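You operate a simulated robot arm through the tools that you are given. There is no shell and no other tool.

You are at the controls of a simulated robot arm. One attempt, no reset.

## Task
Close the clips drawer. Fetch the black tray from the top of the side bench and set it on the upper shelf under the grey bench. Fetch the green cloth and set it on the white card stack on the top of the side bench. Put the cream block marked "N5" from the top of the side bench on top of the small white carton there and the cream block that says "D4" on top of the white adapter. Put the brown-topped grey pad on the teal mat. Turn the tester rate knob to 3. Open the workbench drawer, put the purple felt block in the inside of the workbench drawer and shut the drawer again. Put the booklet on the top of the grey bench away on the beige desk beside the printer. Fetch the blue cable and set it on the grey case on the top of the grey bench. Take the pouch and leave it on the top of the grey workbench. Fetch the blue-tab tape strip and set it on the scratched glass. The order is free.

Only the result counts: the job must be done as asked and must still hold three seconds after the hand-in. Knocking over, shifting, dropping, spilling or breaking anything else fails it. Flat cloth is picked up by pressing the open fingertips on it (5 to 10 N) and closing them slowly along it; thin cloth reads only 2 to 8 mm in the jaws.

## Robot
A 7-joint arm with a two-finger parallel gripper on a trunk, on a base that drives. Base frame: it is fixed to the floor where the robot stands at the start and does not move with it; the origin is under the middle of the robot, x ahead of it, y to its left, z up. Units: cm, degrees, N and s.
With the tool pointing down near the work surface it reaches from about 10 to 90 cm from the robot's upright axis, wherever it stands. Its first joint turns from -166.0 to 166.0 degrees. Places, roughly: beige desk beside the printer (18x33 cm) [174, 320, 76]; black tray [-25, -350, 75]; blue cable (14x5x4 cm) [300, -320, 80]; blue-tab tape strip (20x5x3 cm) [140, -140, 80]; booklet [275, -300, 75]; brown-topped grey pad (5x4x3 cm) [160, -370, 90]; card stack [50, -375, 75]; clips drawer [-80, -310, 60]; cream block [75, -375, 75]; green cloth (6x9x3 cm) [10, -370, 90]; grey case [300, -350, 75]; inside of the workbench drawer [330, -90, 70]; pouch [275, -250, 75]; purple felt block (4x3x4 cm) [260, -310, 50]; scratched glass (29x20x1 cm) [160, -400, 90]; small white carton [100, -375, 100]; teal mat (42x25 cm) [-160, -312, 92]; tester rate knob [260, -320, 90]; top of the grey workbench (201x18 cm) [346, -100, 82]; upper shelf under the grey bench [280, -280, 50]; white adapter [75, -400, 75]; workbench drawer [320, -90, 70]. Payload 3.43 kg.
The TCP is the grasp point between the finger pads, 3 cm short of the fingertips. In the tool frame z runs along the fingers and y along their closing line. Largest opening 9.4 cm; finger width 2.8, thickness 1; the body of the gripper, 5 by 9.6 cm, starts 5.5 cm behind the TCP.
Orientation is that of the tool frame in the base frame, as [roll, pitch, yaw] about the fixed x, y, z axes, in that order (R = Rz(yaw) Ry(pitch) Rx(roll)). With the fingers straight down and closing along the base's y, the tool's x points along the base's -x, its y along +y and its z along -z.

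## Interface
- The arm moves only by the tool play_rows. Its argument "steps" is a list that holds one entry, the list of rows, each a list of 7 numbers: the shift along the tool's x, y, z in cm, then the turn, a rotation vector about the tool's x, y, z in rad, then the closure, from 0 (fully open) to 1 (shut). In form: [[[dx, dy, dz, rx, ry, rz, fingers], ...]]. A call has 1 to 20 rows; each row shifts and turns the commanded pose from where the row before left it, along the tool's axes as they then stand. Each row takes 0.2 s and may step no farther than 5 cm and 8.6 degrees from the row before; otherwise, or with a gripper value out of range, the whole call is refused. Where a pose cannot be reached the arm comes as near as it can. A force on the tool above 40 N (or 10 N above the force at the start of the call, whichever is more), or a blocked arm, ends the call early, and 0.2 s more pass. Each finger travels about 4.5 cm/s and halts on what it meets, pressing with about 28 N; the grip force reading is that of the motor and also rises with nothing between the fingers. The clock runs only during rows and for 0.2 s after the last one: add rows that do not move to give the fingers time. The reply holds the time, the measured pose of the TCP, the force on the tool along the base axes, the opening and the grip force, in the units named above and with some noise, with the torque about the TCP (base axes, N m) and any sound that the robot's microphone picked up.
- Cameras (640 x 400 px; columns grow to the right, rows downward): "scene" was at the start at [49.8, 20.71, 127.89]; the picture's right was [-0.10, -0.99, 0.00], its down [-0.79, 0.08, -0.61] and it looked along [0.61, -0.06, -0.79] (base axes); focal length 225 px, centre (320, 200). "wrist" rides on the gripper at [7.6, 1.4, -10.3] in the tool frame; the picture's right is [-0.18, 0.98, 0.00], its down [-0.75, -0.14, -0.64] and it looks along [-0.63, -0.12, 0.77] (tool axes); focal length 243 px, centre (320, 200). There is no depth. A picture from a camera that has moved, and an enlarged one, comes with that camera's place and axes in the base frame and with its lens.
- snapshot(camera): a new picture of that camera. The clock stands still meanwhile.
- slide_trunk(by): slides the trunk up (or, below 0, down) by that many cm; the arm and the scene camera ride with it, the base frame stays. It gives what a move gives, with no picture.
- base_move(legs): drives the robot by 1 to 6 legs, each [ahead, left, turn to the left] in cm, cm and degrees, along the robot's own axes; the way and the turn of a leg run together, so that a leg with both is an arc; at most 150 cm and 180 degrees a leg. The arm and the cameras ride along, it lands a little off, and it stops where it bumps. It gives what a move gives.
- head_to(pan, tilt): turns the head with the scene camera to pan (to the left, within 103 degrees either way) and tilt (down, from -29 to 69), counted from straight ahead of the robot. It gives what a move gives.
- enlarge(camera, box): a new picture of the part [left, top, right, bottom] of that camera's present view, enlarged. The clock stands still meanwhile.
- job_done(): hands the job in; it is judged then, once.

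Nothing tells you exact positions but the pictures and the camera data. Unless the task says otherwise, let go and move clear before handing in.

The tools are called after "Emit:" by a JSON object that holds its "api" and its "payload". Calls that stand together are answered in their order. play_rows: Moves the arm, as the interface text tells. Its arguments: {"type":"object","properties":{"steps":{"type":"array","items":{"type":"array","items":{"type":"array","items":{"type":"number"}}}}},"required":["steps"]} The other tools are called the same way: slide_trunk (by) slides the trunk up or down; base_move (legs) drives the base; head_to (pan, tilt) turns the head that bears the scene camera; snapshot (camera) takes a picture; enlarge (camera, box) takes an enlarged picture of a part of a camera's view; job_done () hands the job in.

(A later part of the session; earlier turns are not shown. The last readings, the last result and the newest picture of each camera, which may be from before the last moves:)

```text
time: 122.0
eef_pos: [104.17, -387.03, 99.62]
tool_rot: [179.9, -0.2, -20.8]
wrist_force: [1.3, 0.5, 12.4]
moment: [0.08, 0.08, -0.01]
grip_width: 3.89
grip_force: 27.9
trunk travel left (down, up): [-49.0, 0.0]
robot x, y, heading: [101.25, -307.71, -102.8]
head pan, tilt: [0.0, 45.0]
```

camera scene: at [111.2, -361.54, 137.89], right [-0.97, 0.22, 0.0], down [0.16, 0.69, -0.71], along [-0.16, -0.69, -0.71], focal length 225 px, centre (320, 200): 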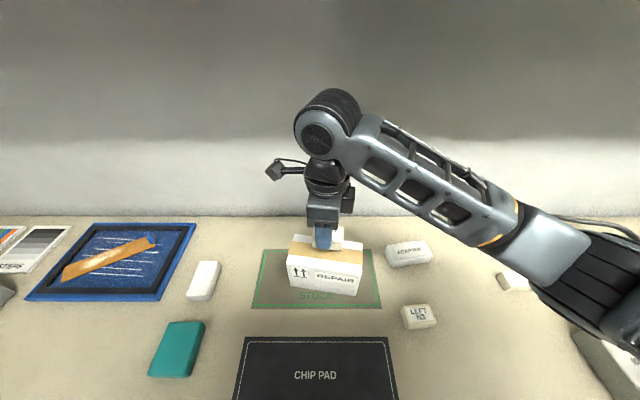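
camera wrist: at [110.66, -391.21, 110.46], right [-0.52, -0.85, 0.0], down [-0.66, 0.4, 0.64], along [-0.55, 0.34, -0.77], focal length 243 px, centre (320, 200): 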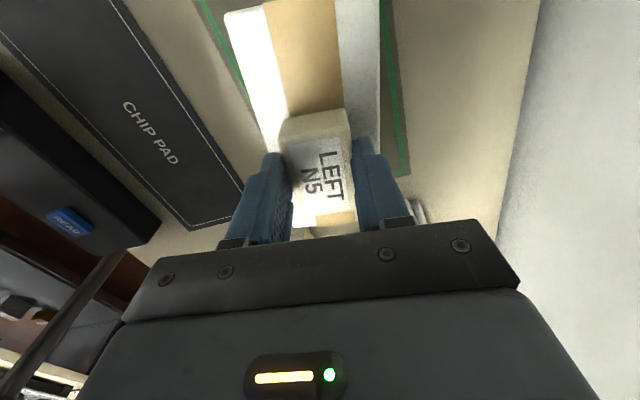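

Contact (12 N). I'll open gently and rise.

Emit:
{"api": "play_rows", "payload": {"steps": [[[0, 0, -0.1, 0, 0, 0, 1], [0, 0, 0, 0, 0, 0, 0.5], [0, 0, 0, 0, 0, 0, 0.35], [0, 0, 0, 0, 0, 0, 0.2], [0, 0, -1, 0, 0, 0, 0.2], [0, 0, -2, 0, 0, 0, 0.2], [0, 0, -2, 0, 0, 0, 0]]]}}

Emit:
{"api": "snapshot", "payload": {"camera": "wrist"}}

Emit:
{"api": "enlarge", "payload": {"camera": "scene", "box": [260, 190, 400, 310]}}

```text
time: 123.6
eef_pos: [104.11, -386.99, 104.6]
tool_rot: [-179.9, 0.0, -20.8]
wrist_force: [-0.1, -0.6, -0.7]
moment: [0.0, -0.01, 0.0]
grip_width: 9.42
grip_force: 0.0
trunk travel left (down, up): [-49.0, 0.0]
robot x, y, heading: [101.16, -307.53, -102.8]
head pan, tilt: [0.0, 45.0]
```

```text
taken
camera wrist: at [110.62, -391.09, 114.79], right [-0.52, -0.85, 0.0], down [-0.66, 0.4, 0.64], along [-0.55, 0.34, -0.77], focal length 243 px, centre (320, 200)
```

wrist: 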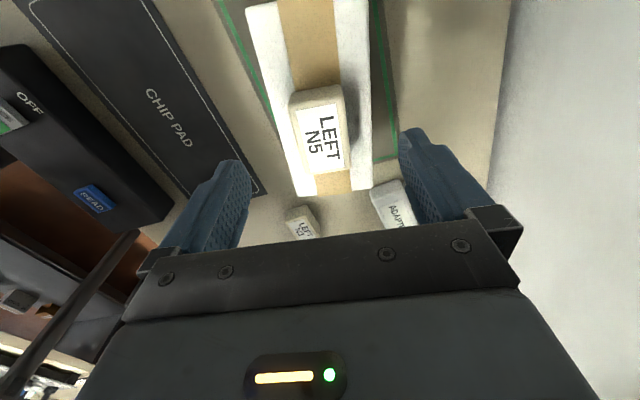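

```text
3.33 times, centred on (330, 250) of scene
camera zoom: at [111.19, -361.54, 137.88], right [-0.97, 0.22, 0.0], down [0.16, 0.69, -0.71], along [-0.16, -0.69, -0.71], focal length 749 px, centre (287, 33)
```

zoom: 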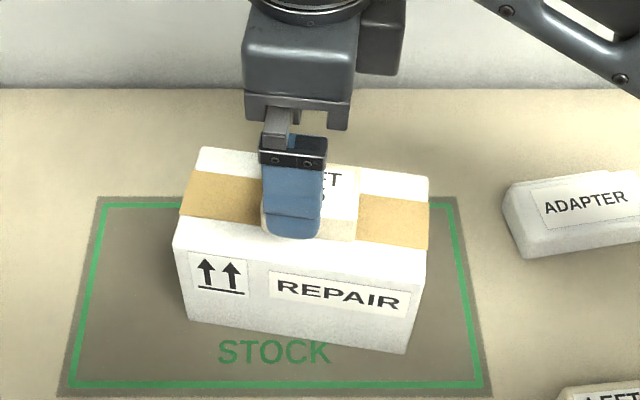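

N5 rests on the carton. Now over to D4, staying high.

Emit:
{"api": "play_rows", "payload": {"steps": [[[-4.35, 0.37, 0, 0, 0, 0, 0], [-4.35, 0.37, 0, 0, 0, 0, 0], [-4.35, 0.37, 0, 0, 0, 0, 0], [-4.35, 0.37, 0, 0, 0, 0, 0], [-4.35, 0.37, 0, 0, 0, 0, 0], [-4.35, 0.37, 0, 0, 0, 0, 0], [-4.35, 0.37, 0, 0, 0, 0, 0], [-4.35, 0.37, 0, 0, 0, 0, 0], [-4.35, 0.37, 0, 0, 0, 0, 0], [0, 0, 0, 0, 0, -0.13, 0]]]}}

Emit:
{"api": "snapshot", "payload": {"camera": "wrist"}}

Emit:
{"api": "snapshot", "payload": {"camera": "scene"}}

```text
time: 125.8
eef_pos: [66.22, -376.23, 104.51]
tool_rot: [-180.0, -0.1, -13.4]
wrist_force: [0.1, -0.8, 0.2]
moment: [-0.01, -0.01, -0.01]
grip_width: 9.4
grip_force: 0.1
trunk travel left (down, up): [-49.0, 0.0]
robot x, y, heading: [101.02, -307.85, -102.8]
head pan, tilt: [0.0, 45.0]
```

```text
taken
camera wrist: at [73.12, -379.42, 114.84], right [-0.41, -0.91, 0.0], down [-0.7, 0.31, 0.64], along [-0.59, 0.26, -0.77], focal length 243 px, centre (320, 200)
```

wrist: 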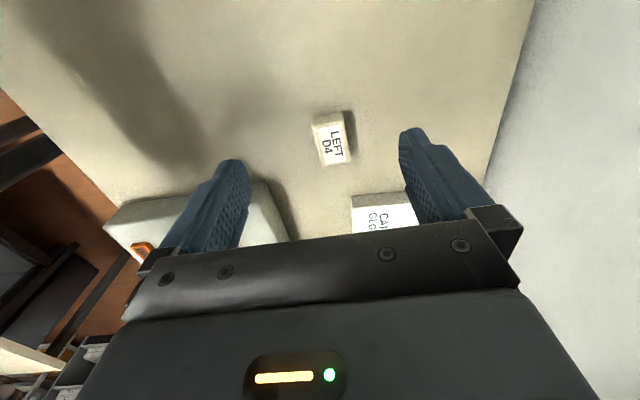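

```text
taken
camera scene: at [111.17, -361.53, 137.89], right [-0.97, 0.22, 0.0], down [0.16, 0.69, -0.71], along [-0.16, -0.69, -0.71], focal length 225 px, centre (320, 200)
```

scene: 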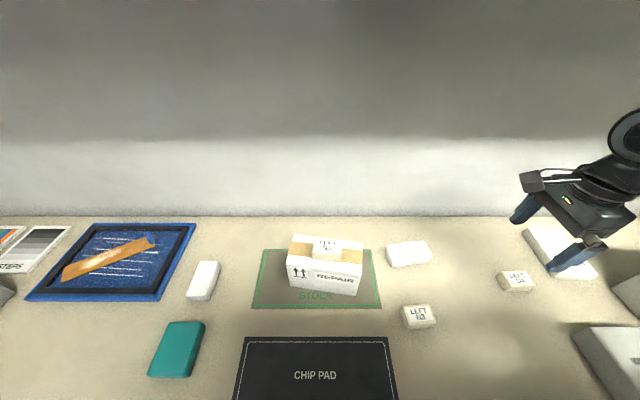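

Emit:
{"api": "enlarge", "payload": {"camera": "wrist", "box": [270, 90, 390, 190]}}

```text
4.00 times, centred on (330, 140) of wrist
camera zoom: at [73.12, -379.42, 114.84], right [-0.41, -0.91, 0.0], down [-0.7, 0.31, 0.64], along [-0.59, 0.26, -0.77], focal length 970 px, centre (280, 440)
```

zoom: 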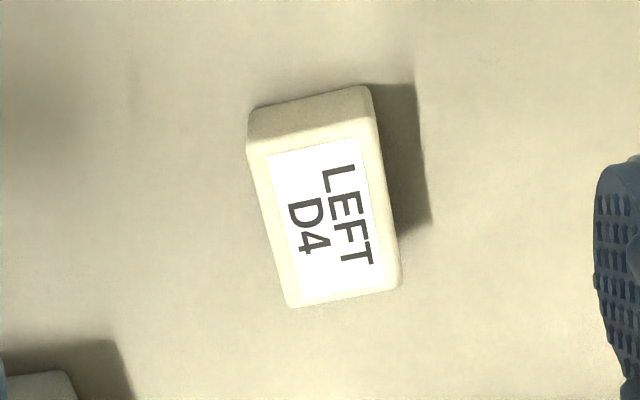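

D4's centre is (59.9, −375.2), aligned with the jaws. Centre and descend in stages.

Emit:
{"api": "play_rows", "payload": {"steps": [[[-3.2, 0.25, 0, 0, 0, 0, 0], [-3.2, 0.25, 0, 0, 0, 0, 0], [0, 0, 4, 0, 0, 0, 0], [0, 0, 4, 0, 0, 0, 0], [0, 0, 4, 0, 0, 0, 0]]]}}

Emit:
{"api": "snapshot", "payload": {"camera": "wrist"}}

```text
time: 127.0
eef_pos: [59.96, -375.31, 92.63]
tool_rot: [179.9, -0.2, -13.3]
wrist_force: [-0.2, 0.3, 0.4]
moment: [-0.01, 0.0, 0.03]
grip_width: 9.4
grip_force: 0.0
trunk travel left (down, up): [-49.0, 0.0]
robot x, y, heading: [101.26, -307.48, -103.2]
head pan, tilt: [0.0, 45.0]
```

```text
taken
camera wrist: at [66.93, -378.4, 102.89], right [-0.41, -0.91, 0.0], down [-0.7, 0.31, 0.64], along [-0.59, 0.26, -0.77], focal length 243 px, centre (320, 200)
```

wrist: 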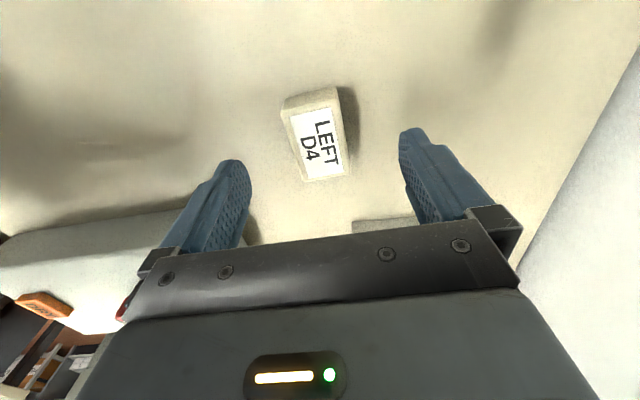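

The white device is close to the north finger, so I'll narrow the opening a bit before the final descent.

Emit:
{"api": "play_rows", "payload": {"steps": [[[0, 0, 0, 0, 0, 0, 0.32], [0, 0, 0, 0, 0, 0, 0.32], [0, 0, 1.5, 0, 0, 0, 0.32], [0, 0, 1.5, 0, 0, 0, 0.32], [0, 0, 1.1, 0, 0, 0, 0.32]]]}}

Emit:
{"api": "snapshot", "payload": {"camera": "wrist"}}

```text
time: 128.2
eef_pos: [59.94, -375.15, 88.42]
tool_rot: [-179.9, -0.1, -13.4]
wrist_force: [0.8, -0.5, 0.1]
moment: [0.01, -0.03, -0.01]
grip_width: 6.4
grip_force: 0.0
trunk travel left (down, up): [-49.0, 0.0]
robot x, y, heading: [101.37, -307.54, -103.1]
head pan, tilt: [0.0, 45.0]
```

```text
taken
camera wrist: at [67.02, -378.36, 98.66], right [-0.41, -0.91, 0.0], down [-0.7, 0.31, 0.64], along [-0.59, 0.26, -0.77], focal length 243 px, centre (320, 200)
```

wrist: 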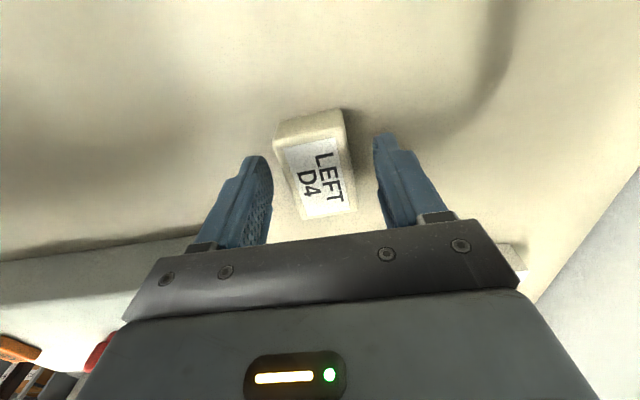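

Good. Close on D4 and lift.

Emit:
{"api": "play_rows", "payload": {"steps": [[[0, 0, 0, 0, 0, 0, 0.5], [0, 0, 0, 0, 0, 0, 0.7], [0, 0, 0, 0, 0, 0, 1], [0, 0, 0, 0, 0, 0, 1], [0, 0, 0, 0, 0, 0, 1], [0, 0, -2, 0, 0, 0, 1], [0, 0, -3, 0, 0, 0, 1], [0, 0, -3, 0, 0, 0, 1], [0, 0, -3, 0, 0, 0, 1]]]}}

Emit:
{"api": "enlarge", "payload": {"camera": "scene", "box": [340, 210, 480, 310]}}

Emit:
{"api": "snapshot", "payload": {"camera": "wrist"}}

```text
time: 130.2
eef_pos: [59.96, -375.22, 99.28]
tool_rot: [-179.9, -0.1, -13.3]
wrist_force: [0.1, 0.0, -0.9]
moment: [-0.01, 0.01, -0.01]
grip_width: 3.91
grip_force: 27.9
trunk travel left (down, up): [-49.0, 0.0]
robot x, y, heading: [101.24, -307.33, -103.2]
head pan, tilt: [0.0, 45.0]
```

```text
4.00 times, centred on (410, 260) of scene
camera zoom: at [111.18, -361.54, 137.88], right [-0.97, 0.22, 0.0], down [0.16, 0.69, -0.71], along [-0.16, -0.69, -0.71], focal length 898 px, centre (-40, -40)
```

zoom: 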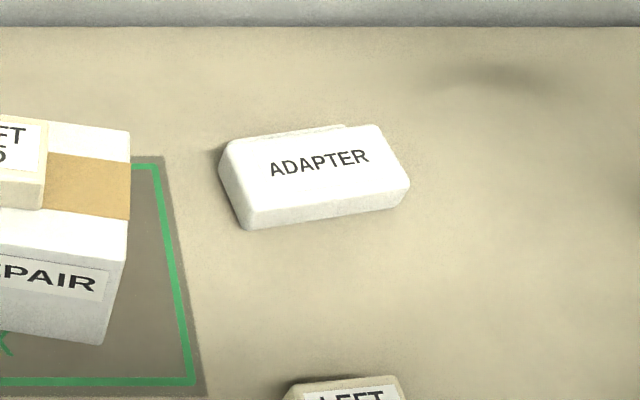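

```text
taken
camera wrist: at [66.85, -378.45, 109.63], right [-0.41, -0.91, 0.0], down [-0.7, 0.31, 0.64], along [-0.58, 0.26, -0.77], focal length 243 px, centre (320, 200)
```

wrist: 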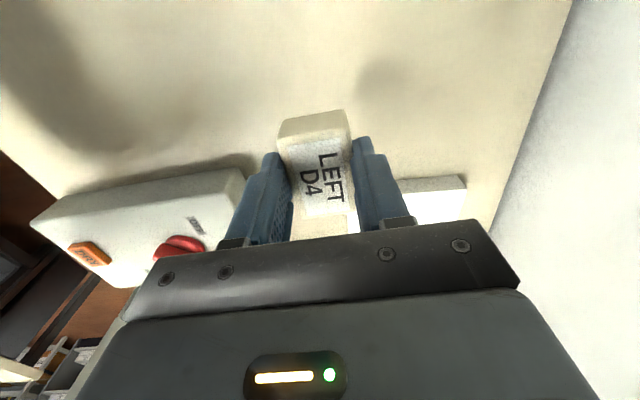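

D4 held. The adapter's top centre is about (81.7, −387.6). Carry it there and align.

Emit:
{"api": "play_rows", "payload": {"steps": [[[4, 1.18, 0, 0, 0, 0, 1], [4, 1.18, 0, 0, 0, 0, 1], [4, 1.18, 0, 0, 0, 0, 1], [4, 1.18, 0, 0, 0, 0, 1], [4, 1.18, 0, 0, 0, 0, 1], [4, 1.18, 0, 0, 0, 0, 1], [0, 0, 2, 0, 0, -0.145, 1], [0, 0, 1.5, 0, 0, 0, 1]]]}}

Emit:
{"api": "snapshot", "payload": {"camera": "wrist"}}

Emit:
{"api": "enlarge", "payload": {"camera": "scene", "box": [340, 170, 480, 290]}}

```text
time: 132.0
eef_pos: [81.59, -387.54, 95.98]
tool_rot: [-179.9, -0.1, -5.0]
wrist_force: [0.1, 0.2, -0.5]
moment: [0.01, -0.01, 0.0]
grip_width: 3.89
grip_force: 27.8
trunk travel left (down, up): [-49.0, 0.0]
robot x, y, heading: [101.42, -307.66, -103.0]
head pan, tilt: [0.0, 45.0]
```

```text
taken
camera wrist: at [88.91, -389.81, 106.3], right [-0.27, -0.96, 0.0], down [-0.74, 0.21, 0.64], along [-0.62, 0.17, -0.77], focal length 243 px, centre (320, 200)
```

wrist: 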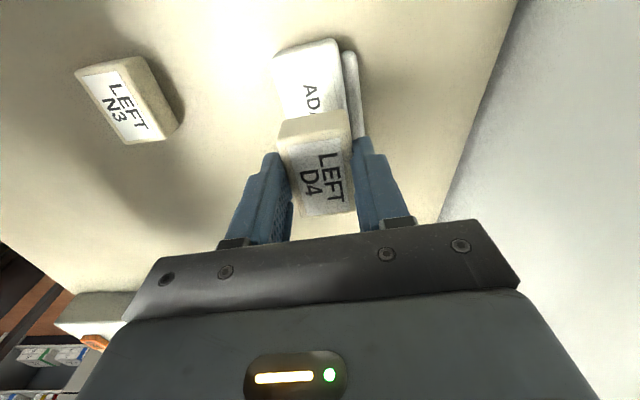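

```text
3.33 times, centred on (410, 230) of scene
camera zoom: at [111.21, -361.53, 137.89], right [-0.97, 0.22, 0.0], down [0.16, 0.69, -0.71], along [-0.16, -0.69, -0.71], focal length 749 px, centre (20, 100)
```

zoom: 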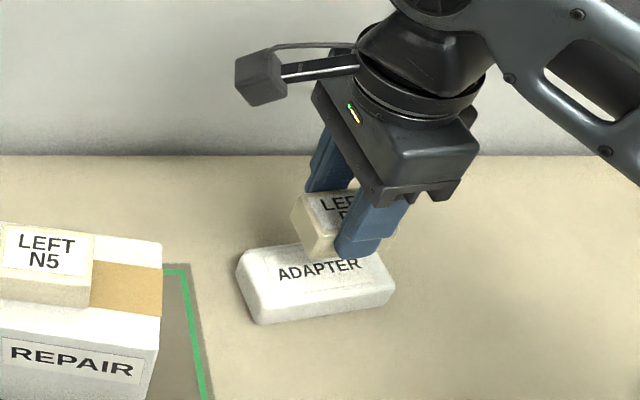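

Emit:
{"api": "play_rows", "payload": {"steps": [[[0, 0, 1.5, 0, 0, 0, 1], [0, 0, 1.5, 0, 0, 0, 1], [0, 0, 0.7, 0, 0, 0, 1]]]}}

Emit:
{"api": "enlarge", "payload": {"camera": "scene", "box": [340, 170, 480, 290]}}

```text
time: 132.8
eef_pos: [81.74, -387.72, 92.27]
tool_rot: [-179.9, -0.2, -5.1]
wrist_force: [-0.2, -0.8, -0.4]
moment: [-0.02, 0.01, -0.03]
grip_width: 3.87
grip_force: 27.6
trunk travel left (down, up): [-49.0, 0.0]
robot x, y, heading: [101.31, -308.01, -102.8]
head pan, tilt: [0.0, 45.0]
```

```text
3.33 times, centred on (410, 230) of scene
camera zoom: at [111.18, -361.54, 137.89], right [-0.97, 0.22, 0.0], down [0.16, 0.69, -0.71], along [-0.16, -0.69, -0.71], focal length 749 px, centre (20, 100)
```

zoom: 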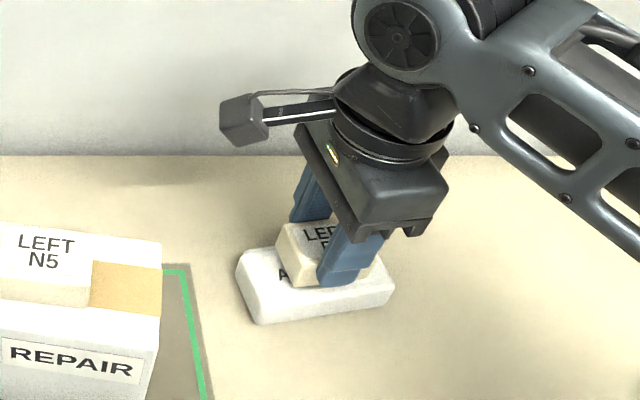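

Emit:
{"api": "play_rows", "payload": {"steps": [[[0, 0, 0.4, 0, 0, 0, 1]]]}}

```text
time: 133.2
eef_pos: [81.72, -387.8, 91.91]
tool_rot: [-179.8, -0.2, -5.1]
wrist_force: [0.5, 0.0, 0.0]
moment: [0.0, 0.0, 0.02]
grip_width: 3.91
grip_force: 27.9
trunk travel left (down, up): [-49.0, 0.0]
robot x, y, heading: [101.39, -307.84, -103.0]
head pan, tilt: [0.0, 45.0]
```

Emit:
{"api": "play_rows", "payload": {"steps": [[[0, 0, 0.35, 0, 0, 0, 1]]]}}

```text
time: 133.6
eef_pos: [81.88, -387.59, 91.6]
tool_rot: [180.0, -0.1, -5.0]
wrist_force: [0.6, 1.3, 5.3]
moment: [0.06, 0.03, -0.03]
grip_width: 3.92
grip_force: 28.1
trunk travel left (down, up): [-49.0, 0.0]
robot x, y, heading: [101.01, -307.93, -102.9]
head pan, tilt: [0.0, 45.0]
```

Touching (5 N). Release and rise.

Emit:
{"api": "play_rows", "payload": {"steps": [[[0, 0, 0, 0, 0, 0, 0.5], [0, 0, 0, 0, 0, 0, 0.35], [0, 0, 0, 0, 0, 0, 0.2], [0, 0, -1, 0, 0, 0, 0.2], [0, 0, -3, 0, 0, 0, 0.2], [0, 0, -3, 0, 0, 0, 0], [0, 0, -3, 0, 0, 0, 0], [0, 0, -3, 0, 0, 0, 0]]]}}

Emit:
{"api": "enlarge", "payload": {"camera": "scene", "box": [260, 190, 460, 330]}}

Emit:
{"api": "snapshot", "payload": {"camera": "wrist"}}

```text
time: 135.4
eef_pos: [81.5, -387.53, 104.48]
tool_rot: [-180.0, -0.1, -5.0]
wrist_force: [0.2, 0.2, 0.1]
moment: [-0.03, -0.04, 0.01]
grip_width: 9.38
grip_force: 0.2
trunk travel left (down, up): [-49.0, 0.0]
robot x, y, heading: [101.23, -307.71, -103.0]
head pan, tilt: [0.0, 45.0]
```

```text
2.86 times, centred on (360, 260) of scene
camera zoom: at [111.19, -361.54, 137.88], right [-0.97, 0.22, 0.0], down [0.16, 0.69, -0.71], along [-0.16, -0.69, -0.71], focal length 642 px, centre (206, 29)
```

zoom: 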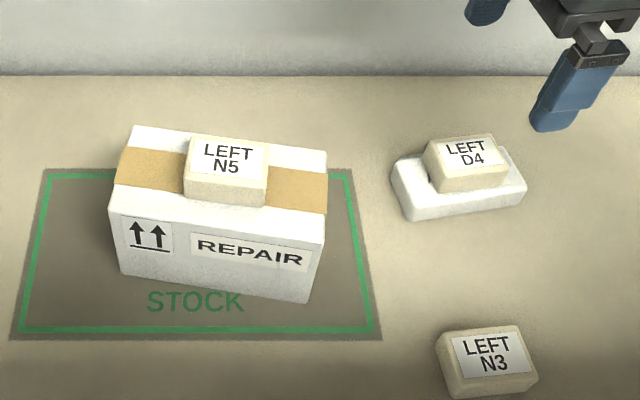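

```text
taken
camera wrist: at [88.94, -389.67, 114.77], right [-0.27, -0.96, 0.0], down [-0.74, 0.21, 0.64], along [-0.62, 0.17, -0.77], focal length 243 px, centre (320, 200)
```

wrist: 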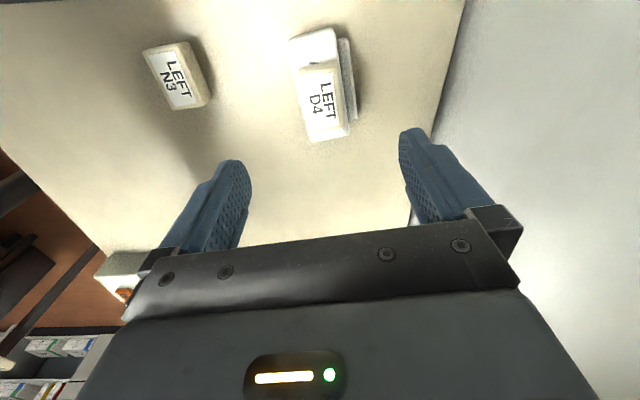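

Both blocks are placed well. Now to find the green cloth and black tray further west.

Emit:
{"api": "head_to", "payload": {"pan": -50, "tilt": 35}}

Emit:
{"api": "snapshot", "payload": {"camera": "scene"}}

Emit:
{"api": "enlarge", "payload": {"camera": "scene", "box": [250, 120, 490, 270]}}

```text
time: 136.6
eef_pos: [81.53, -387.51, 104.46]
tool_rot: [-179.9, 0.0, -5.2]
wrist_force: [0.6, -0.2, 0.4]
moment: [0.0, -0.01, -0.01]
grip_width: 9.38
grip_force: 0.1
trunk travel left (down, up): [-49.0, 0.0]
robot x, y, heading: [101.31, -307.53, -103.0]
head pan, tilt: [-50.0, 35.0]
```

```text
taken
camera scene: at [105.16, -357.63, 139.37], right [-0.46, 0.89, 0.0], down [0.51, 0.26, -0.82], along [-0.73, -0.37, -0.57], focal length 225 px, centre (320, 200)
```

scene: 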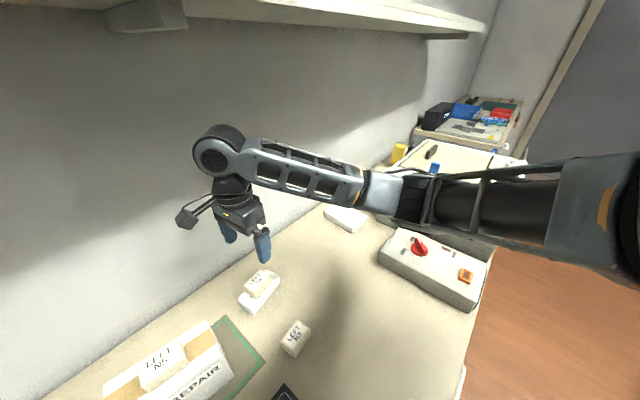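

```text
2.67 times, centred on (370, 195) of scene
camera zoom: at [105.16, -357.63, 139.37], right [-0.46, 0.89, 0.0], down [0.51, 0.26, -0.82], along [-0.73, -0.37, -0.57], focal length 599 px, centre (187, 213)
```

zoom: 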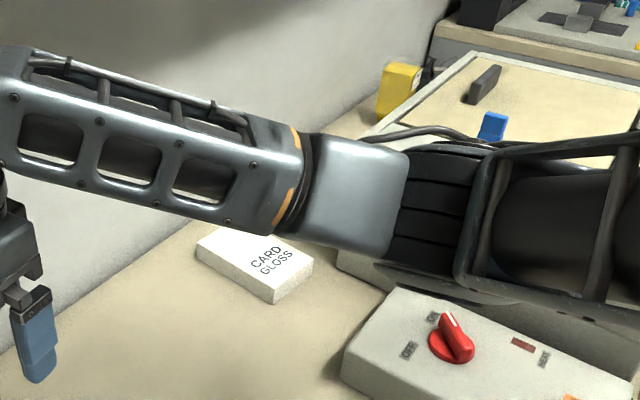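

I'll retract, back off and strafe west to see the rest of the bench.

Emit:
{"api": "play_rows", "payload": {"steps": [[[0.5, -3.7, 0, 0, 0, 0, 0], [0.5, -3.7, 0, 0, 0, 0, 0], [0.5, -3.7, 0, 0, 0, 0, 0], [0.5, -3.7, 0, 0, 0, 0, 0], [0.4, -3, 0, 0, 0, -0.0, 0]]]}}

Emit:
{"api": "base_move", "payload": {"legs": [[-26, 0, 0.5], [0, -60, 0]]}}

Emit:
{"api": "head_to", "payload": {"pan": 0, "tilt": 38}}

Emit:
{"api": "snapshot", "payload": {"camera": "scene"}}

```text
time: 137.8
eef_pos: [85.63, -370.1, 104.46]
tool_rot: [-180.0, 0.0, -5.1]
wrist_force: [-0.8, -0.3, 0.2]
moment: [-0.03, -0.01, 0.03]
grip_width: 9.41
grip_force: 0.0
trunk travel left (down, up): [-49.0, 0.0]
robot x, y, heading: [101.52, -307.46, -103.1]
head pan, tilt: [-50.0, 35.0]
```

```text
time: 142.0
eef_pos: [45.89, -334.99, 104.37]
tool_rot: [179.6, -1.1, -3.2]
wrist_force: [0.7, 0.8, -0.5]
moment: [-0.02, 0.01, 0.08]
grip_width: 9.38
grip_force: 0.1
trunk travel left (down, up): [-49.0, 0.0]
robot x, y, heading: [59.81, -272.01, -101.9]
head pan, tilt: [-50.0, 35.0]
stopped in leg 2: the force on the tool passed its limit at 81 N (the readings are from after the stop); the commanded pose is now the measured one
```

```text
time: 143.2
eef_pos: [45.72, -334.94, 104.4]
tool_rot: [179.8, -1.0, -3.2]
wrist_force: [5.1, -1.0, -1.3]
moment: [0.03, 0.01, 0.31]
grip_width: 9.42
grip_force: 0.1
trunk travel left (down, up): [-49.0, 0.0]
robot x, y, heading: [60.14, -271.79, -102.3]
head pan, tilt: [0.0, 38.0]
```

```text
taken
camera scene: at [70.51, -326.35, 138.91], right [-0.98, 0.21, 0.0], down [0.13, 0.6, -0.79], along [-0.17, -0.77, -0.62], focal length 225 px, centre (320, 200)
```

scene: 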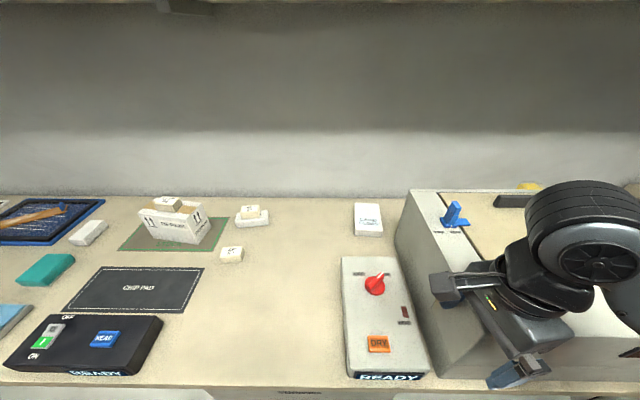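

The gripper bumped the white machine's side while strafing. I'll move back east at once, then check that the machine hasn't shifted.

Emit:
{"api": "base_move", "payload": {"legs": [[0, 5, 0]]}}

Emit:
{"api": "base_move", "payload": {"legs": [[-20, 0, 0]]}}

Emit:
{"api": "head_to", "payload": {"pan": -10, "tilt": 38}}

Emit:
{"api": "snapshot", "payload": {"camera": "scene"}}

Emit:
{"api": "enlarge", "payload": {"camera": "scene", "box": [260, 130, 560, 330]}}

```text
time: 144.1
eef_pos: [50.48, -335.87, 104.41]
tool_rot: [179.6, -1.1, -3.2]
wrist_force: [-0.2, 0.5, -0.3]
moment: [-0.06, 0.02, 0.01]
grip_width: 9.39
grip_force: 0.0
trunk travel left (down, up): [-49.0, 0.0]
robot x, y, heading: [64.85, -273.19, -102.0]
head pan, tilt: [0.0, 38.0]
```

```text
time: 145.2
eef_pos: [50.22, -331.73, 104.34]
tool_rot: [179.7, -1.1, -4.2]
wrist_force: [-0.6, 1.1, -0.5]
moment: [-0.01, -0.01, 0.01]
grip_width: 9.39
grip_force: 0.0
trunk travel left (down, up): [-49.0, 0.0]
robot x, y, heading: [64.96, -269.11, -102.8]
head pan, tilt: [0.0, 38.0]
stopped in leg 1: the robot was blocked; the commanded pose is now the measured one
```

```text
time: 145.9
eef_pos: [50.22, -331.82, 104.39]
tool_rot: [179.6, -1.1, -4.2]
wrist_force: [-0.7, 0.4, -0.6]
moment: [0.0, 0.02, 0.01]
grip_width: 9.39
grip_force: 0.0
trunk travel left (down, up): [-49.0, 0.0]
robot x, y, heading: [65.51, -269.39, -102.9]
head pan, tilt: [-10.0, 38.0]
```

```text
taken
camera scene: at [73.73, -323.08, 138.91], right [-0.92, 0.39, 0.0], down [0.24, 0.57, -0.79], along [-0.31, -0.73, -0.62], focal length 225 px, centre (320, 200)
```

scene: 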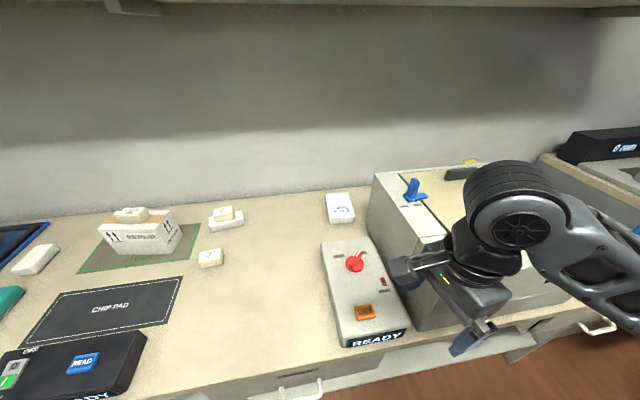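

```text
2.00 times, centred on (410, 230) of scene
camera zoom: at [73.73, -323.08, 138.91], right [-0.92, 0.39, 0.0], down [0.24, 0.57, -0.79], along [-0.31, -0.73, -0.62], focal length 449 px, centre (140, 140)
```

zoom: 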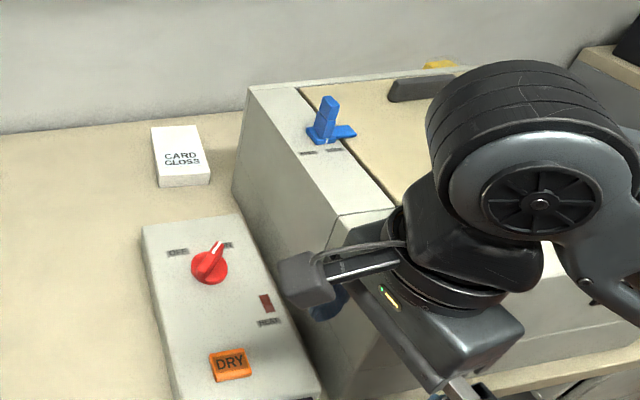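

I've learned the corridor limits (an island table is behind me). The machine looks in place. I'll tuck the gripper closer to the body before moving further west.

Emit:
{"api": "play_rows", "payload": {"steps": [[[0.4, -2.8, 1.4, 0, -0.018, 0, 0], [0.4, -2.8, 1.4, 0, 0, 0, 0], [0.4, -2.8, 1.4, 0, 0, 0, 0], [0.4, -2.8, 1.4, 0, 0, 0, 0], [0.4, -2.8, 1.4, 0, 0, 0, 0]]]}}

Emit:
{"api": "enlarge", "payload": {"camera": "scene", "box": [300, 120, 640, 330]}}

```text
time: 147.1
eef_pos: [53.08, -319.34, 96.24]
tool_rot: [179.8, -0.1, -4.2]
wrist_force: [0.1, -0.1, 0.6]
moment: [0.0, 0.03, 0.02]
grip_width: 9.37
grip_force: 0.0
out of reach, approached as far as the arm can: row 4, 5
trunk travel left (down, up): [-49.0, 0.0]
robot x, y, heading: [65.16, -269.16, -103.2]
head pan, tilt: [-10.0, 38.0]
```

```text
1.88 times, centred on (470, 225) of scene
camera zoom: at [73.72, -323.1, 138.91], right [-0.92, 0.39, 0.0], down [0.24, 0.57, -0.79], along [-0.31, -0.73, -0.62], focal length 423 px, centre (38, 153)
```

zoom: 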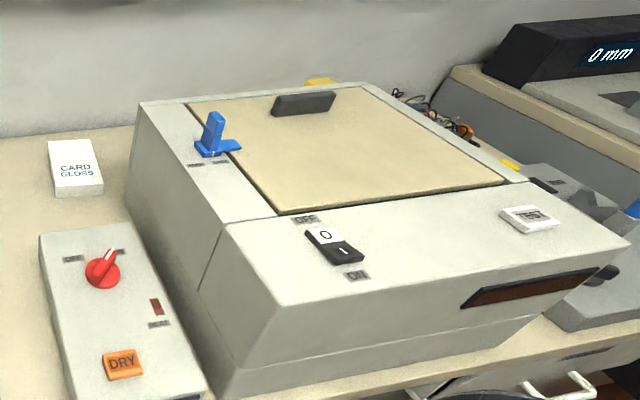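

Emit:
{"api": "base_move", "payload": {"legs": [[0, -48, 0.7]]}}

Emit:
{"api": "head_to", "payload": {"pan": 0, "tilt": 38}}

Emit:
{"api": "snapshot", "payload": {"camera": "scene"}}

Emit:
{"api": "enlarge", "payload": {"camera": "scene", "box": [200, 130, 500, 330]}}

```text
time: 149.9
eef_pos: [6.97, -308.96, 96.22]
tool_rot: [179.8, -0.1, -3.9]
wrist_force: [0.6, 0.2, 0.1]
moment: [0.0, 0.03, 0.02]
grip_width: 9.42
grip_force: 0.1
trunk travel left (down, up): [-49.0, 0.0]
robot x, y, heading: [19.35, -258.33, -102.3]
head pan, tilt: [-10.0, 38.0]
```

```text
time: 150.7
eef_pos: [7.05, -308.9, 96.3]
tool_rot: [179.8, -0.1, -3.8]
wrist_force: [0.0, -0.1, 1.0]
moment: [0.0, -0.02, 0.0]
grip_width: 9.39
grip_force: 0.0
trunk travel left (down, up): [-49.0, 0.0]
robot x, y, heading: [19.17, -258.48, -102.7]
head pan, tilt: [0.0, 38.0]
```

```text
taken
camera scene: at [29.31, -313.06, 138.91], right [-0.98, 0.22, 0.0], down [0.13, 0.6, -0.79], along [-0.17, -0.77, -0.62], focal length 225 px, centre (320, 200)
```

scene: 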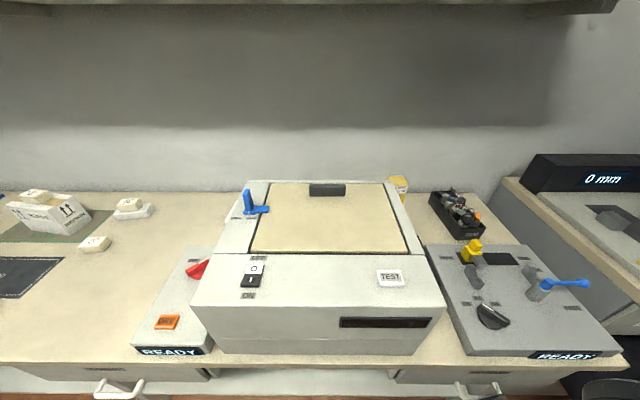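

```text
2.00 times, centred on (350, 230) of scene
camera zoom: at [29.31, -313.06, 138.91], right [-0.98, 0.22, 0.0], down [0.13, 0.6, -0.79], along [-0.17, -0.77, -0.62], focal length 449 px, centre (260, 140)
```

zoom: 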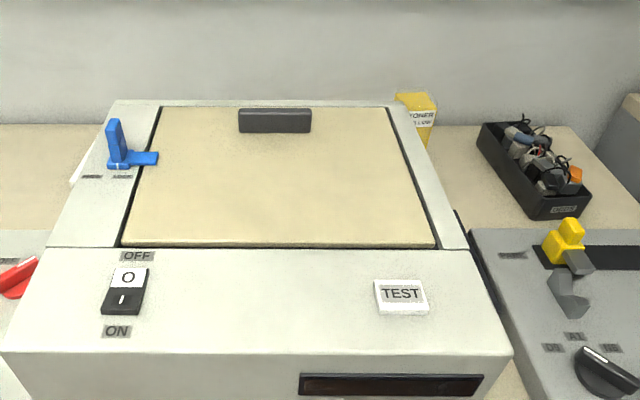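

The black tray sits behind the grey tester at the right; the green cloth must be behind the white machine. I'll look at the arm's posture and at the cloth from better angles.

Emit:
{"api": "head_to", "payload": {"pan": -60, "tilt": 40}}

Emit:
{"api": "snapshot", "payload": {"camera": "scene"}}

Emit:
{"api": "enlarge", "payload": {"camera": "scene", "box": [100, 100, 340, 250]}}

```text
time: 152.0
eef_pos: [7.08, -309.14, 96.28]
tool_rot: [179.8, 0.2, -3.9]
wrist_force: [0.1, -0.2, 0.4]
moment: [0.01, -0.01, -0.01]
grip_width: 9.39
grip_force: 0.0
trunk travel left (down, up): [-49.0, 0.0]
robot x, y, heading: [18.91, -258.81, -102.4]
head pan, tilt: [-60.0, 40.0]
```

```text
taken
camera scene: at [23.08, -307.2, 138.62], right [-0.3, 0.95, 0.0], down [0.61, 0.19, -0.77], along [-0.73, -0.23, -0.64], focal length 225 px, centre (320, 200)
```

scene: 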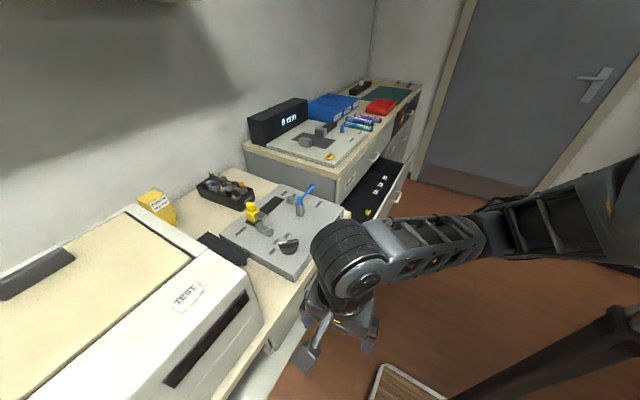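

```text
2.67 times, centred on (220, 175) of scene
camera zoom: at [23.08, -307.2, 138.62], right [-0.3, 0.95, 0.0], down [0.61, 0.19, -0.77], along [-0.73, -0.23, -0.64], focal length 599 px, centre (587, 267)
```

zoom: 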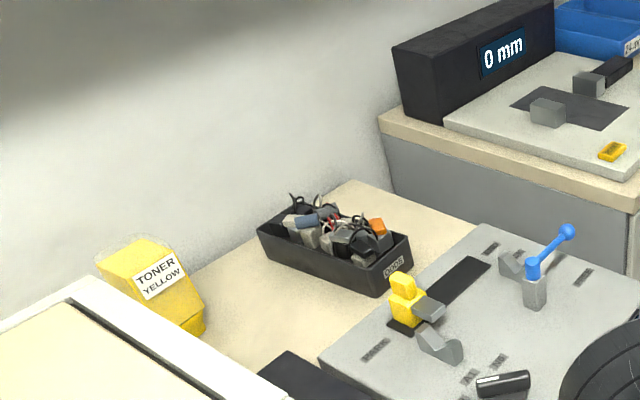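

I need a proper look at the cloth behind the machine. I'll drive forward so the camera can see over the machine's back edge.

Emit:
{"api": "base_move", "payload": {"legs": [[0, 15, 0]]}}

Emit:
{"api": "base_move", "payload": {"legs": [[20, 0, 0]]}}

Emit:
{"api": "head_to", "payload": {"pan": 0, "tilt": 45}}

Emit:
{"api": "snapshot", "payload": {"camera": "scene"}}

```text
time: 153.3
eef_pos: [21.65, -312.34, 96.16]
tool_rot: [179.7, 0.0, -3.9]
wrist_force: [0.1, -0.4, -0.7]
moment: [-0.01, 0.01, -0.03]
grip_width: 9.4
grip_force: 0.1
trunk travel left (down, up): [-49.0, 0.0]
robot x, y, heading: [33.82, -261.93, -102.5]
head pan, tilt: [-60.0, 40.0]
```

```text
time: 154.6
eef_pos: [19.41, -322.41, 96.42]
tool_rot: [-179.4, -0.2, -3.4]
wrist_force: [-1.6, 38.0, 8.0]
moment: [-2.47, 0.11, -0.72]
grip_width: 7.25
grip_force: 0.1
trunk travel left (down, up): [-49.0, 0.0]
robot x, y, heading: [31.44, -273.16, -102.7]
head pan, tilt: [-60.0, 40.0]
stopped in leg 1: the force on the tool passed its limit at 64 N (the readings are from after the stop); the commanded pose is now the measured one
```

```text
time: 155.9
eef_pos: [19.41, -322.64, 96.35]
tool_rot: [-179.5, -0.2, -3.4]
wrist_force: [7.0, 47.8, 2.0]
moment: [-2.75, 0.4, -0.62]
grip_width: 7.02
grip_force: 0.1
trunk travel left (down, up): [-49.0, 0.0]
robot x, y, heading: [31.05, -272.78, -102.9]
head pan, tilt: [0.0, 45.0]
```

```text
taken
camera scene: at [41.48, -326.63, 137.95], right [-0.98, 0.22, 0.0], down [0.16, 0.69, -0.71], along [-0.16, -0.69, -0.71], focal length 225 px, centre (320, 200)
```

scene: 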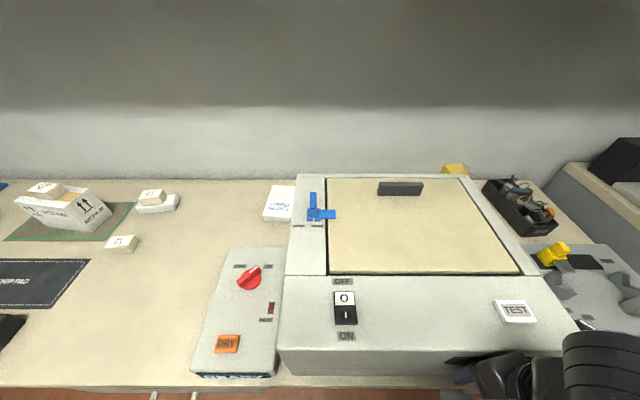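

I pushed the finger into the machine's front; backing off immediately.

Emit:
{"api": "base_move", "payload": {"legs": [[-10, 0, 0]]}}

Emit:
{"api": "snapshot", "payload": {"camera": "scene"}}

```text
time: 157.0
eef_pos: [21.63, -312.77, 96.21]
tool_rot: [-179.6, -0.4, -3.3]
wrist_force: [0.7, -0.3, 0.0]
moment: [-0.01, -0.04, 0.0]
grip_width: 9.41
grip_force: 0.0
trunk travel left (down, up): [-49.0, 0.0]
robot x, y, heading: [33.65, -263.14, -102.7]
head pan, tilt: [0.0, 45.0]
```

```text
taken
camera scene: at [43.77, -316.81, 137.88], right [-0.98, 0.22, 0.0], down [0.16, 0.69, -0.71], along [-0.16, -0.69, -0.71], focal length 225 px, centre (320, 200)
```

scene: 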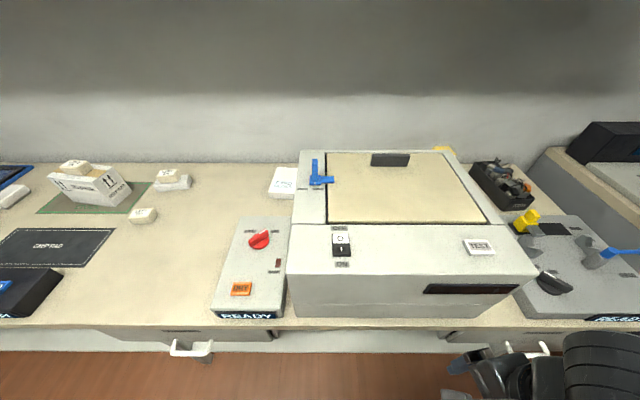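

The machine's corner is still at the same place (within measurement). I'll go to the clear area east of it, from where the camera can see the cloth over the machine's back corner.

Emit:
{"api": "base_move", "payload": {"legs": [[0, 52, 0.3], [30, 0, 0]]}}

Emit:
{"api": "head_to", "payload": {"pan": -60, "tilt": 35}}

Emit:
{"api": "snapshot", "payload": {"camera": "scene"}}

Emit:
{"api": "enlarge", "payload": {"camera": "scene", "box": [160, 100, 400, 250]}}

```text
time: 161.8
eef_pos: [67.2, -354.11, 96.32]
tool_rot: [-179.6, -0.2, -2.7]
wrist_force: [0.1, 0.0, -0.2]
moment: [-0.01, -0.02, 0.04]
grip_width: 9.4
grip_force: 0.0
trunk travel left (down, up): [-49.0, 0.0]
robot x, y, heading: [78.8, -304.21, -102.2]
head pan, tilt: [0.0, 45.0]
```

```text
time: 163.1
eef_pos: [67.11, -354.16, 96.35]
tool_rot: [-179.6, -0.3, -2.7]
wrist_force: [-0.7, 0.8, -0.5]
moment: [-0.01, -0.01, 0.0]
grip_width: 9.4
grip_force: 0.0
trunk travel left (down, up): [-49.0, 0.0]
robot x, y, heading: [78.51, -304.17, -101.9]
head pan, tilt: [-60.0, 35.0]
```

```text
taken
camera scene: at [82.62, -352.67, 139.37], right [-0.31, 0.95, 0.0], down [0.55, 0.18, -0.82], along [-0.78, -0.25, -0.57], focal length 225 px, centre (320, 200)
```

scene: 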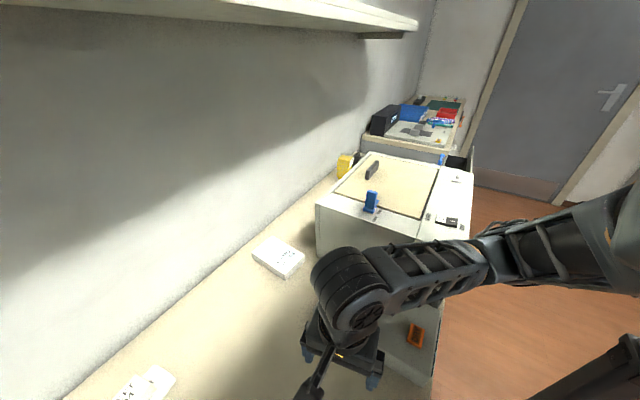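

```text
2.67 times, centred on (280, 175) of scene
camera zoom: at [82.62, -352.67, 139.37], right [-0.31, 0.95, 0.0], down [0.55, 0.18, -0.82], along [-0.78, -0.25, -0.57], focal length 599 px, centre (427, 267)
```

zoom: 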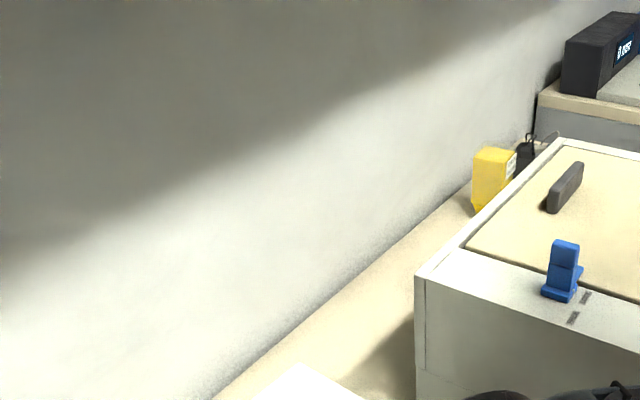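

The gap behind the machine is only about 21 cm deep, so the cloth needs an approach from the west. First I'll use this trip to fetch the brown-topped pad (east) and carry it west to the mat. Drive east.

Emit:
{"api": "base_move", "payload": {"legs": [[-14, 0, -0.4], [0, 92, 0]]}}

Emit:
{"api": "head_to", "payload": {"pan": 0, "tilt": 55}}

Emit:
{"api": "snapshot", "payload": {"camera": "scene"}}

Emit:
{"api": "snapshot", "payload": {"camera": "wrist"}}

```text
time: 168.9
eef_pos: [161.94, -360.21, 96.28]
tool_rot: [-179.6, -0.4, -2.7]
wrist_force: [-0.4, -0.2, 1.6]
moment: [0.02, 0.01, 0.01]
grip_width: 9.4
grip_force: 0.1
trunk travel left (down, up): [-49.0, 0.0]
robot x, y, heading: [173.64, -310.0, -101.9]
head pan, tilt: [-60.0, 35.0]
```

```text
time: 170.2
eef_pos: [161.86, -360.18, 96.28]
tool_rot: [-179.6, -0.3, -2.7]
wrist_force: [-0.5, 0.6, 0.7]
moment: [-0.02, -0.01, -0.02]
grip_width: 9.37
grip_force: 0.1
trunk travel left (down, up): [-49.0, 0.0]
robot x, y, heading: [173.27, -310.48, -102.1]
head pan, tilt: [0.0, 55.0]
```

```text
taken
camera scene: at [184.23, -363.0, 136.55], right [-0.98, 0.21, 0.0], down [0.17, 0.8, -0.57], along [-0.12, -0.56, -0.82], focal length 225 px, centre (320, 200)
```

scene: 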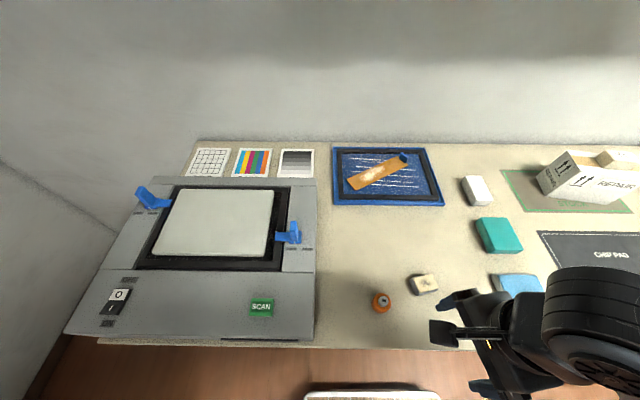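

```text
taken
camera wrist: at [169.32, -362.09, 106.64], right [-0.23, -0.97, -0.01], down [-0.75, 0.17, 0.64], along [-0.62, 0.15, -0.77], focal length 243 px, centre (320, 200)
```

wrist: 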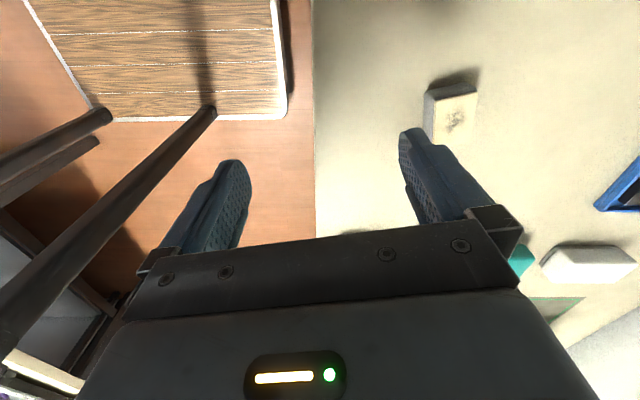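

Emit:
{"api": "enlarge", "payload": {"camera": "wrist", "box": [400, 60, 520, 160]}}

Emit:
{"api": "enlarge", "payload": {"camera": "scene", "box": [360, 250, 480, 330]}}

```text
4.00 times, centred on (460, 110) of wrist
camera zoom: at [169.32, -362.09, 106.64], right [-0.23, -0.97, -0.01], down [-0.75, 0.17, 0.64], along [-0.62, 0.15, -0.77], focal length 970 px, centre (-240, 560)
```

zoom: 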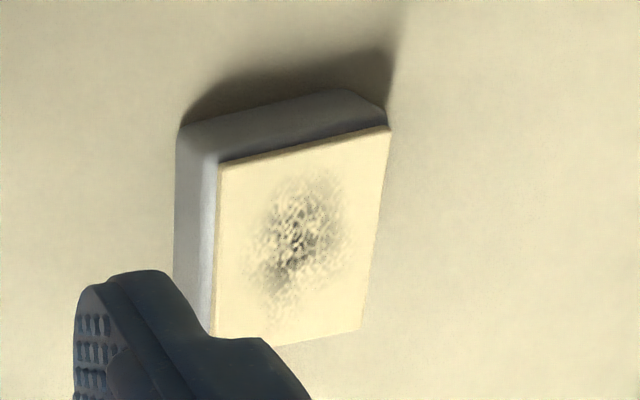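

```text
5.00 times, centred on (420, 290) of scene
camera zoom: at [184.23, -363.0, 136.55], right [-0.98, 0.21, 0.0], down [0.17, 0.8, -0.57], along [-0.12, -0.56, -0.82], focal length 1123 px, centre (-180, -250)
```

zoom: 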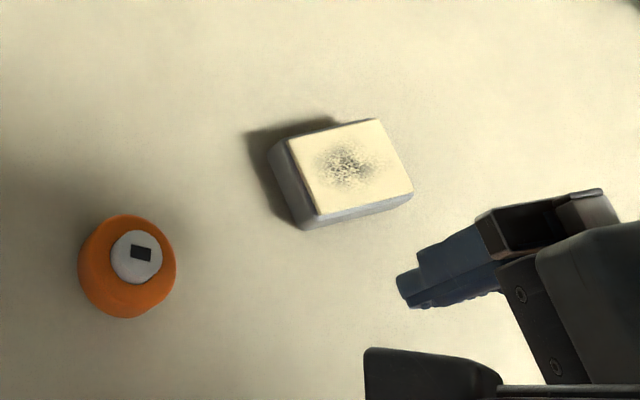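

The pad's centre is (159.8, −370.5), aligned with the base axes. I'll centre over it and descend.

Emit:
{"api": "play_rows", "payload": {"steps": [[[-0.8, 3.4, 0, 0.006, 0, 0, 0], [-0.8, 3.4, 0, 0, 0, 0, 0], [0, 3.5, 0, 0, 0, 0, 0], [0, 0, 2.5, 0, 0, 0, 0.1], [0, 0, 2, 0, 0, 0, 0.2]]]}}

Emit:
{"api": "snapshot", "payload": {"camera": "wrist"}}

```text
time: 171.4
eef_pos: [159.87, -370.31, 91.67]
tool_rot: [-179.2, -0.4, -2.6]
wrist_force: [-0.1, 0.6, -0.8]
moment: [0.0, 0.0, -0.02]
grip_width: 7.49
grip_force: 0.1
trunk travel left (down, up): [-49.0, 0.0]
robot x, y, heading: [173.47, -310.21, -102.0]
head pan, tilt: [0.0, 55.0]
```

```text
taken
camera wrist: at [167.26, -372.23, 102.08], right [-0.23, -0.97, -0.01], down [-0.75, 0.17, 0.64], along [-0.62, 0.16, -0.77], focal length 243 px, centre (320, 200)
```

wrist: 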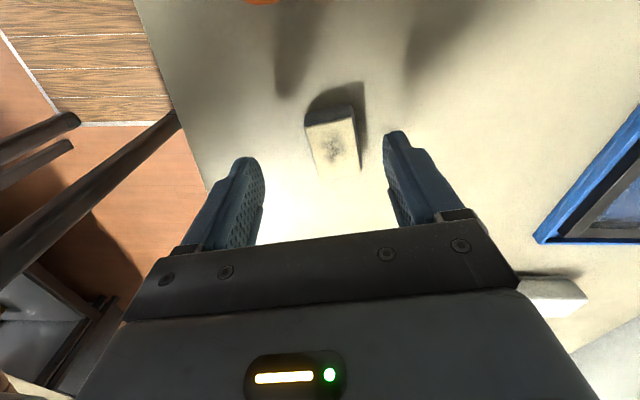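

Emit:
{"api": "play_rows", "payload": {"steps": [[[0.3, 0.2, 1.3, -0.014, -0.007, 0, 0.2], [0, 0, 1.2, 0, 0, 0, 0.2], [0, 0, 0.7, 0, 0, 0, 0.2], [0, 0, 0, 0, 0, 0, 0.4], [0, 0, 0, 0, 0, 0, 0.6], [0, 0, 0, 0, 0, 0, 0.8], [0, 0, 0, 0, 0, 0, 1], [0, 0, 0, 0, 0, 0, 1]]]}}

Emit:
{"api": "snapshot", "payload": {"camera": "wrist"}}

```text
time: 173.2
eef_pos: [160.16, -370.53, 88.52]
tool_rot: [179.9, 0.0, -2.6]
wrist_force: [0.0, -0.6, 0.3]
moment: [0.04, 0.0, 0.05]
grip_width: 3.48
grip_force: 27.9
trunk travel left (down, up): [-49.0, 0.0]
robot x, y, heading: [173.18, -310.19, -102.2]
head pan, tilt: [0.0, 55.0]
```

```text
taken
camera wrist: at [167.72, -372.32, 98.77], right [-0.23, -0.97, 0.0], down [-0.75, 0.18, 0.64], along [-0.63, 0.15, -0.77], focal length 243 px, centre (320, 200)
```

wrist: 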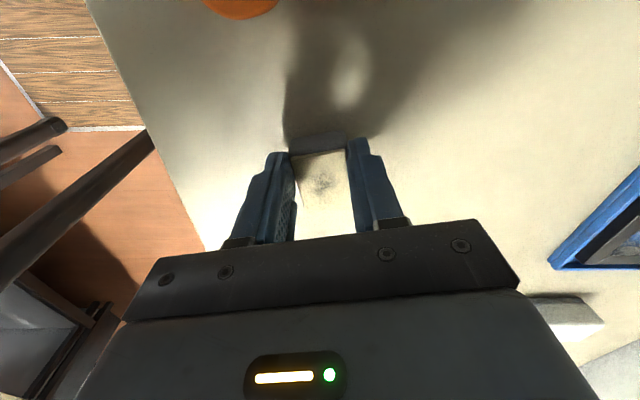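

Pad gripped. Lift, retract, and travel west to the cabinet with the teal mat.

Emit:
{"api": "play_rows", "payload": {"steps": [[[0, 0, -2, 0, 0, 0, 1], [0, 0, -3, 0, 0, 0, 1], [0, 0, -3, 0, 0, 0, 1], [0.4, -3, 0, 0, 0, 0, 1], [0.4, -3, 0, 0, 0, 0, 1], [0.4, -3, 0, 0, 0, 0, 1], [0.4, -2, 0, 0, 0, 0, 1]]]}}

Emit:
{"api": "base_move", "payload": {"legs": [[-14, 0, 0]]}}

```text
time: 174.8
eef_pos: [162.1, -360.23, 96.01]
tool_rot: [-179.9, 0.2, -2.6]
wrist_force: [-0.8, 0.0, 0.4]
moment: [0.02, -0.01, 0.0]
grip_width: 3.47
grip_force: 27.8
out of reach, approached as far as the arm can: row 7
trunk travel left (down, up): [-49.0, 0.0]
robot x, y, heading: [173.5, -310.19, -101.7]
head pan, tilt: [0.0, 55.0]
```

```text
time: 176.1
eef_pos: [164.98, -346.63, 95.98]
tool_rot: [-179.9, 0.1, -2.7]
wrist_force: [0.3, 0.0, -0.3]
moment: [0.02, -0.01, 0.0]
grip_width: 3.49
grip_force: 28.5
trunk travel left (down, up): [-49.0, 0.0]
robot x, y, heading: [176.14, -296.29, -101.8]
head pan, tilt: [0.0, 55.0]
```

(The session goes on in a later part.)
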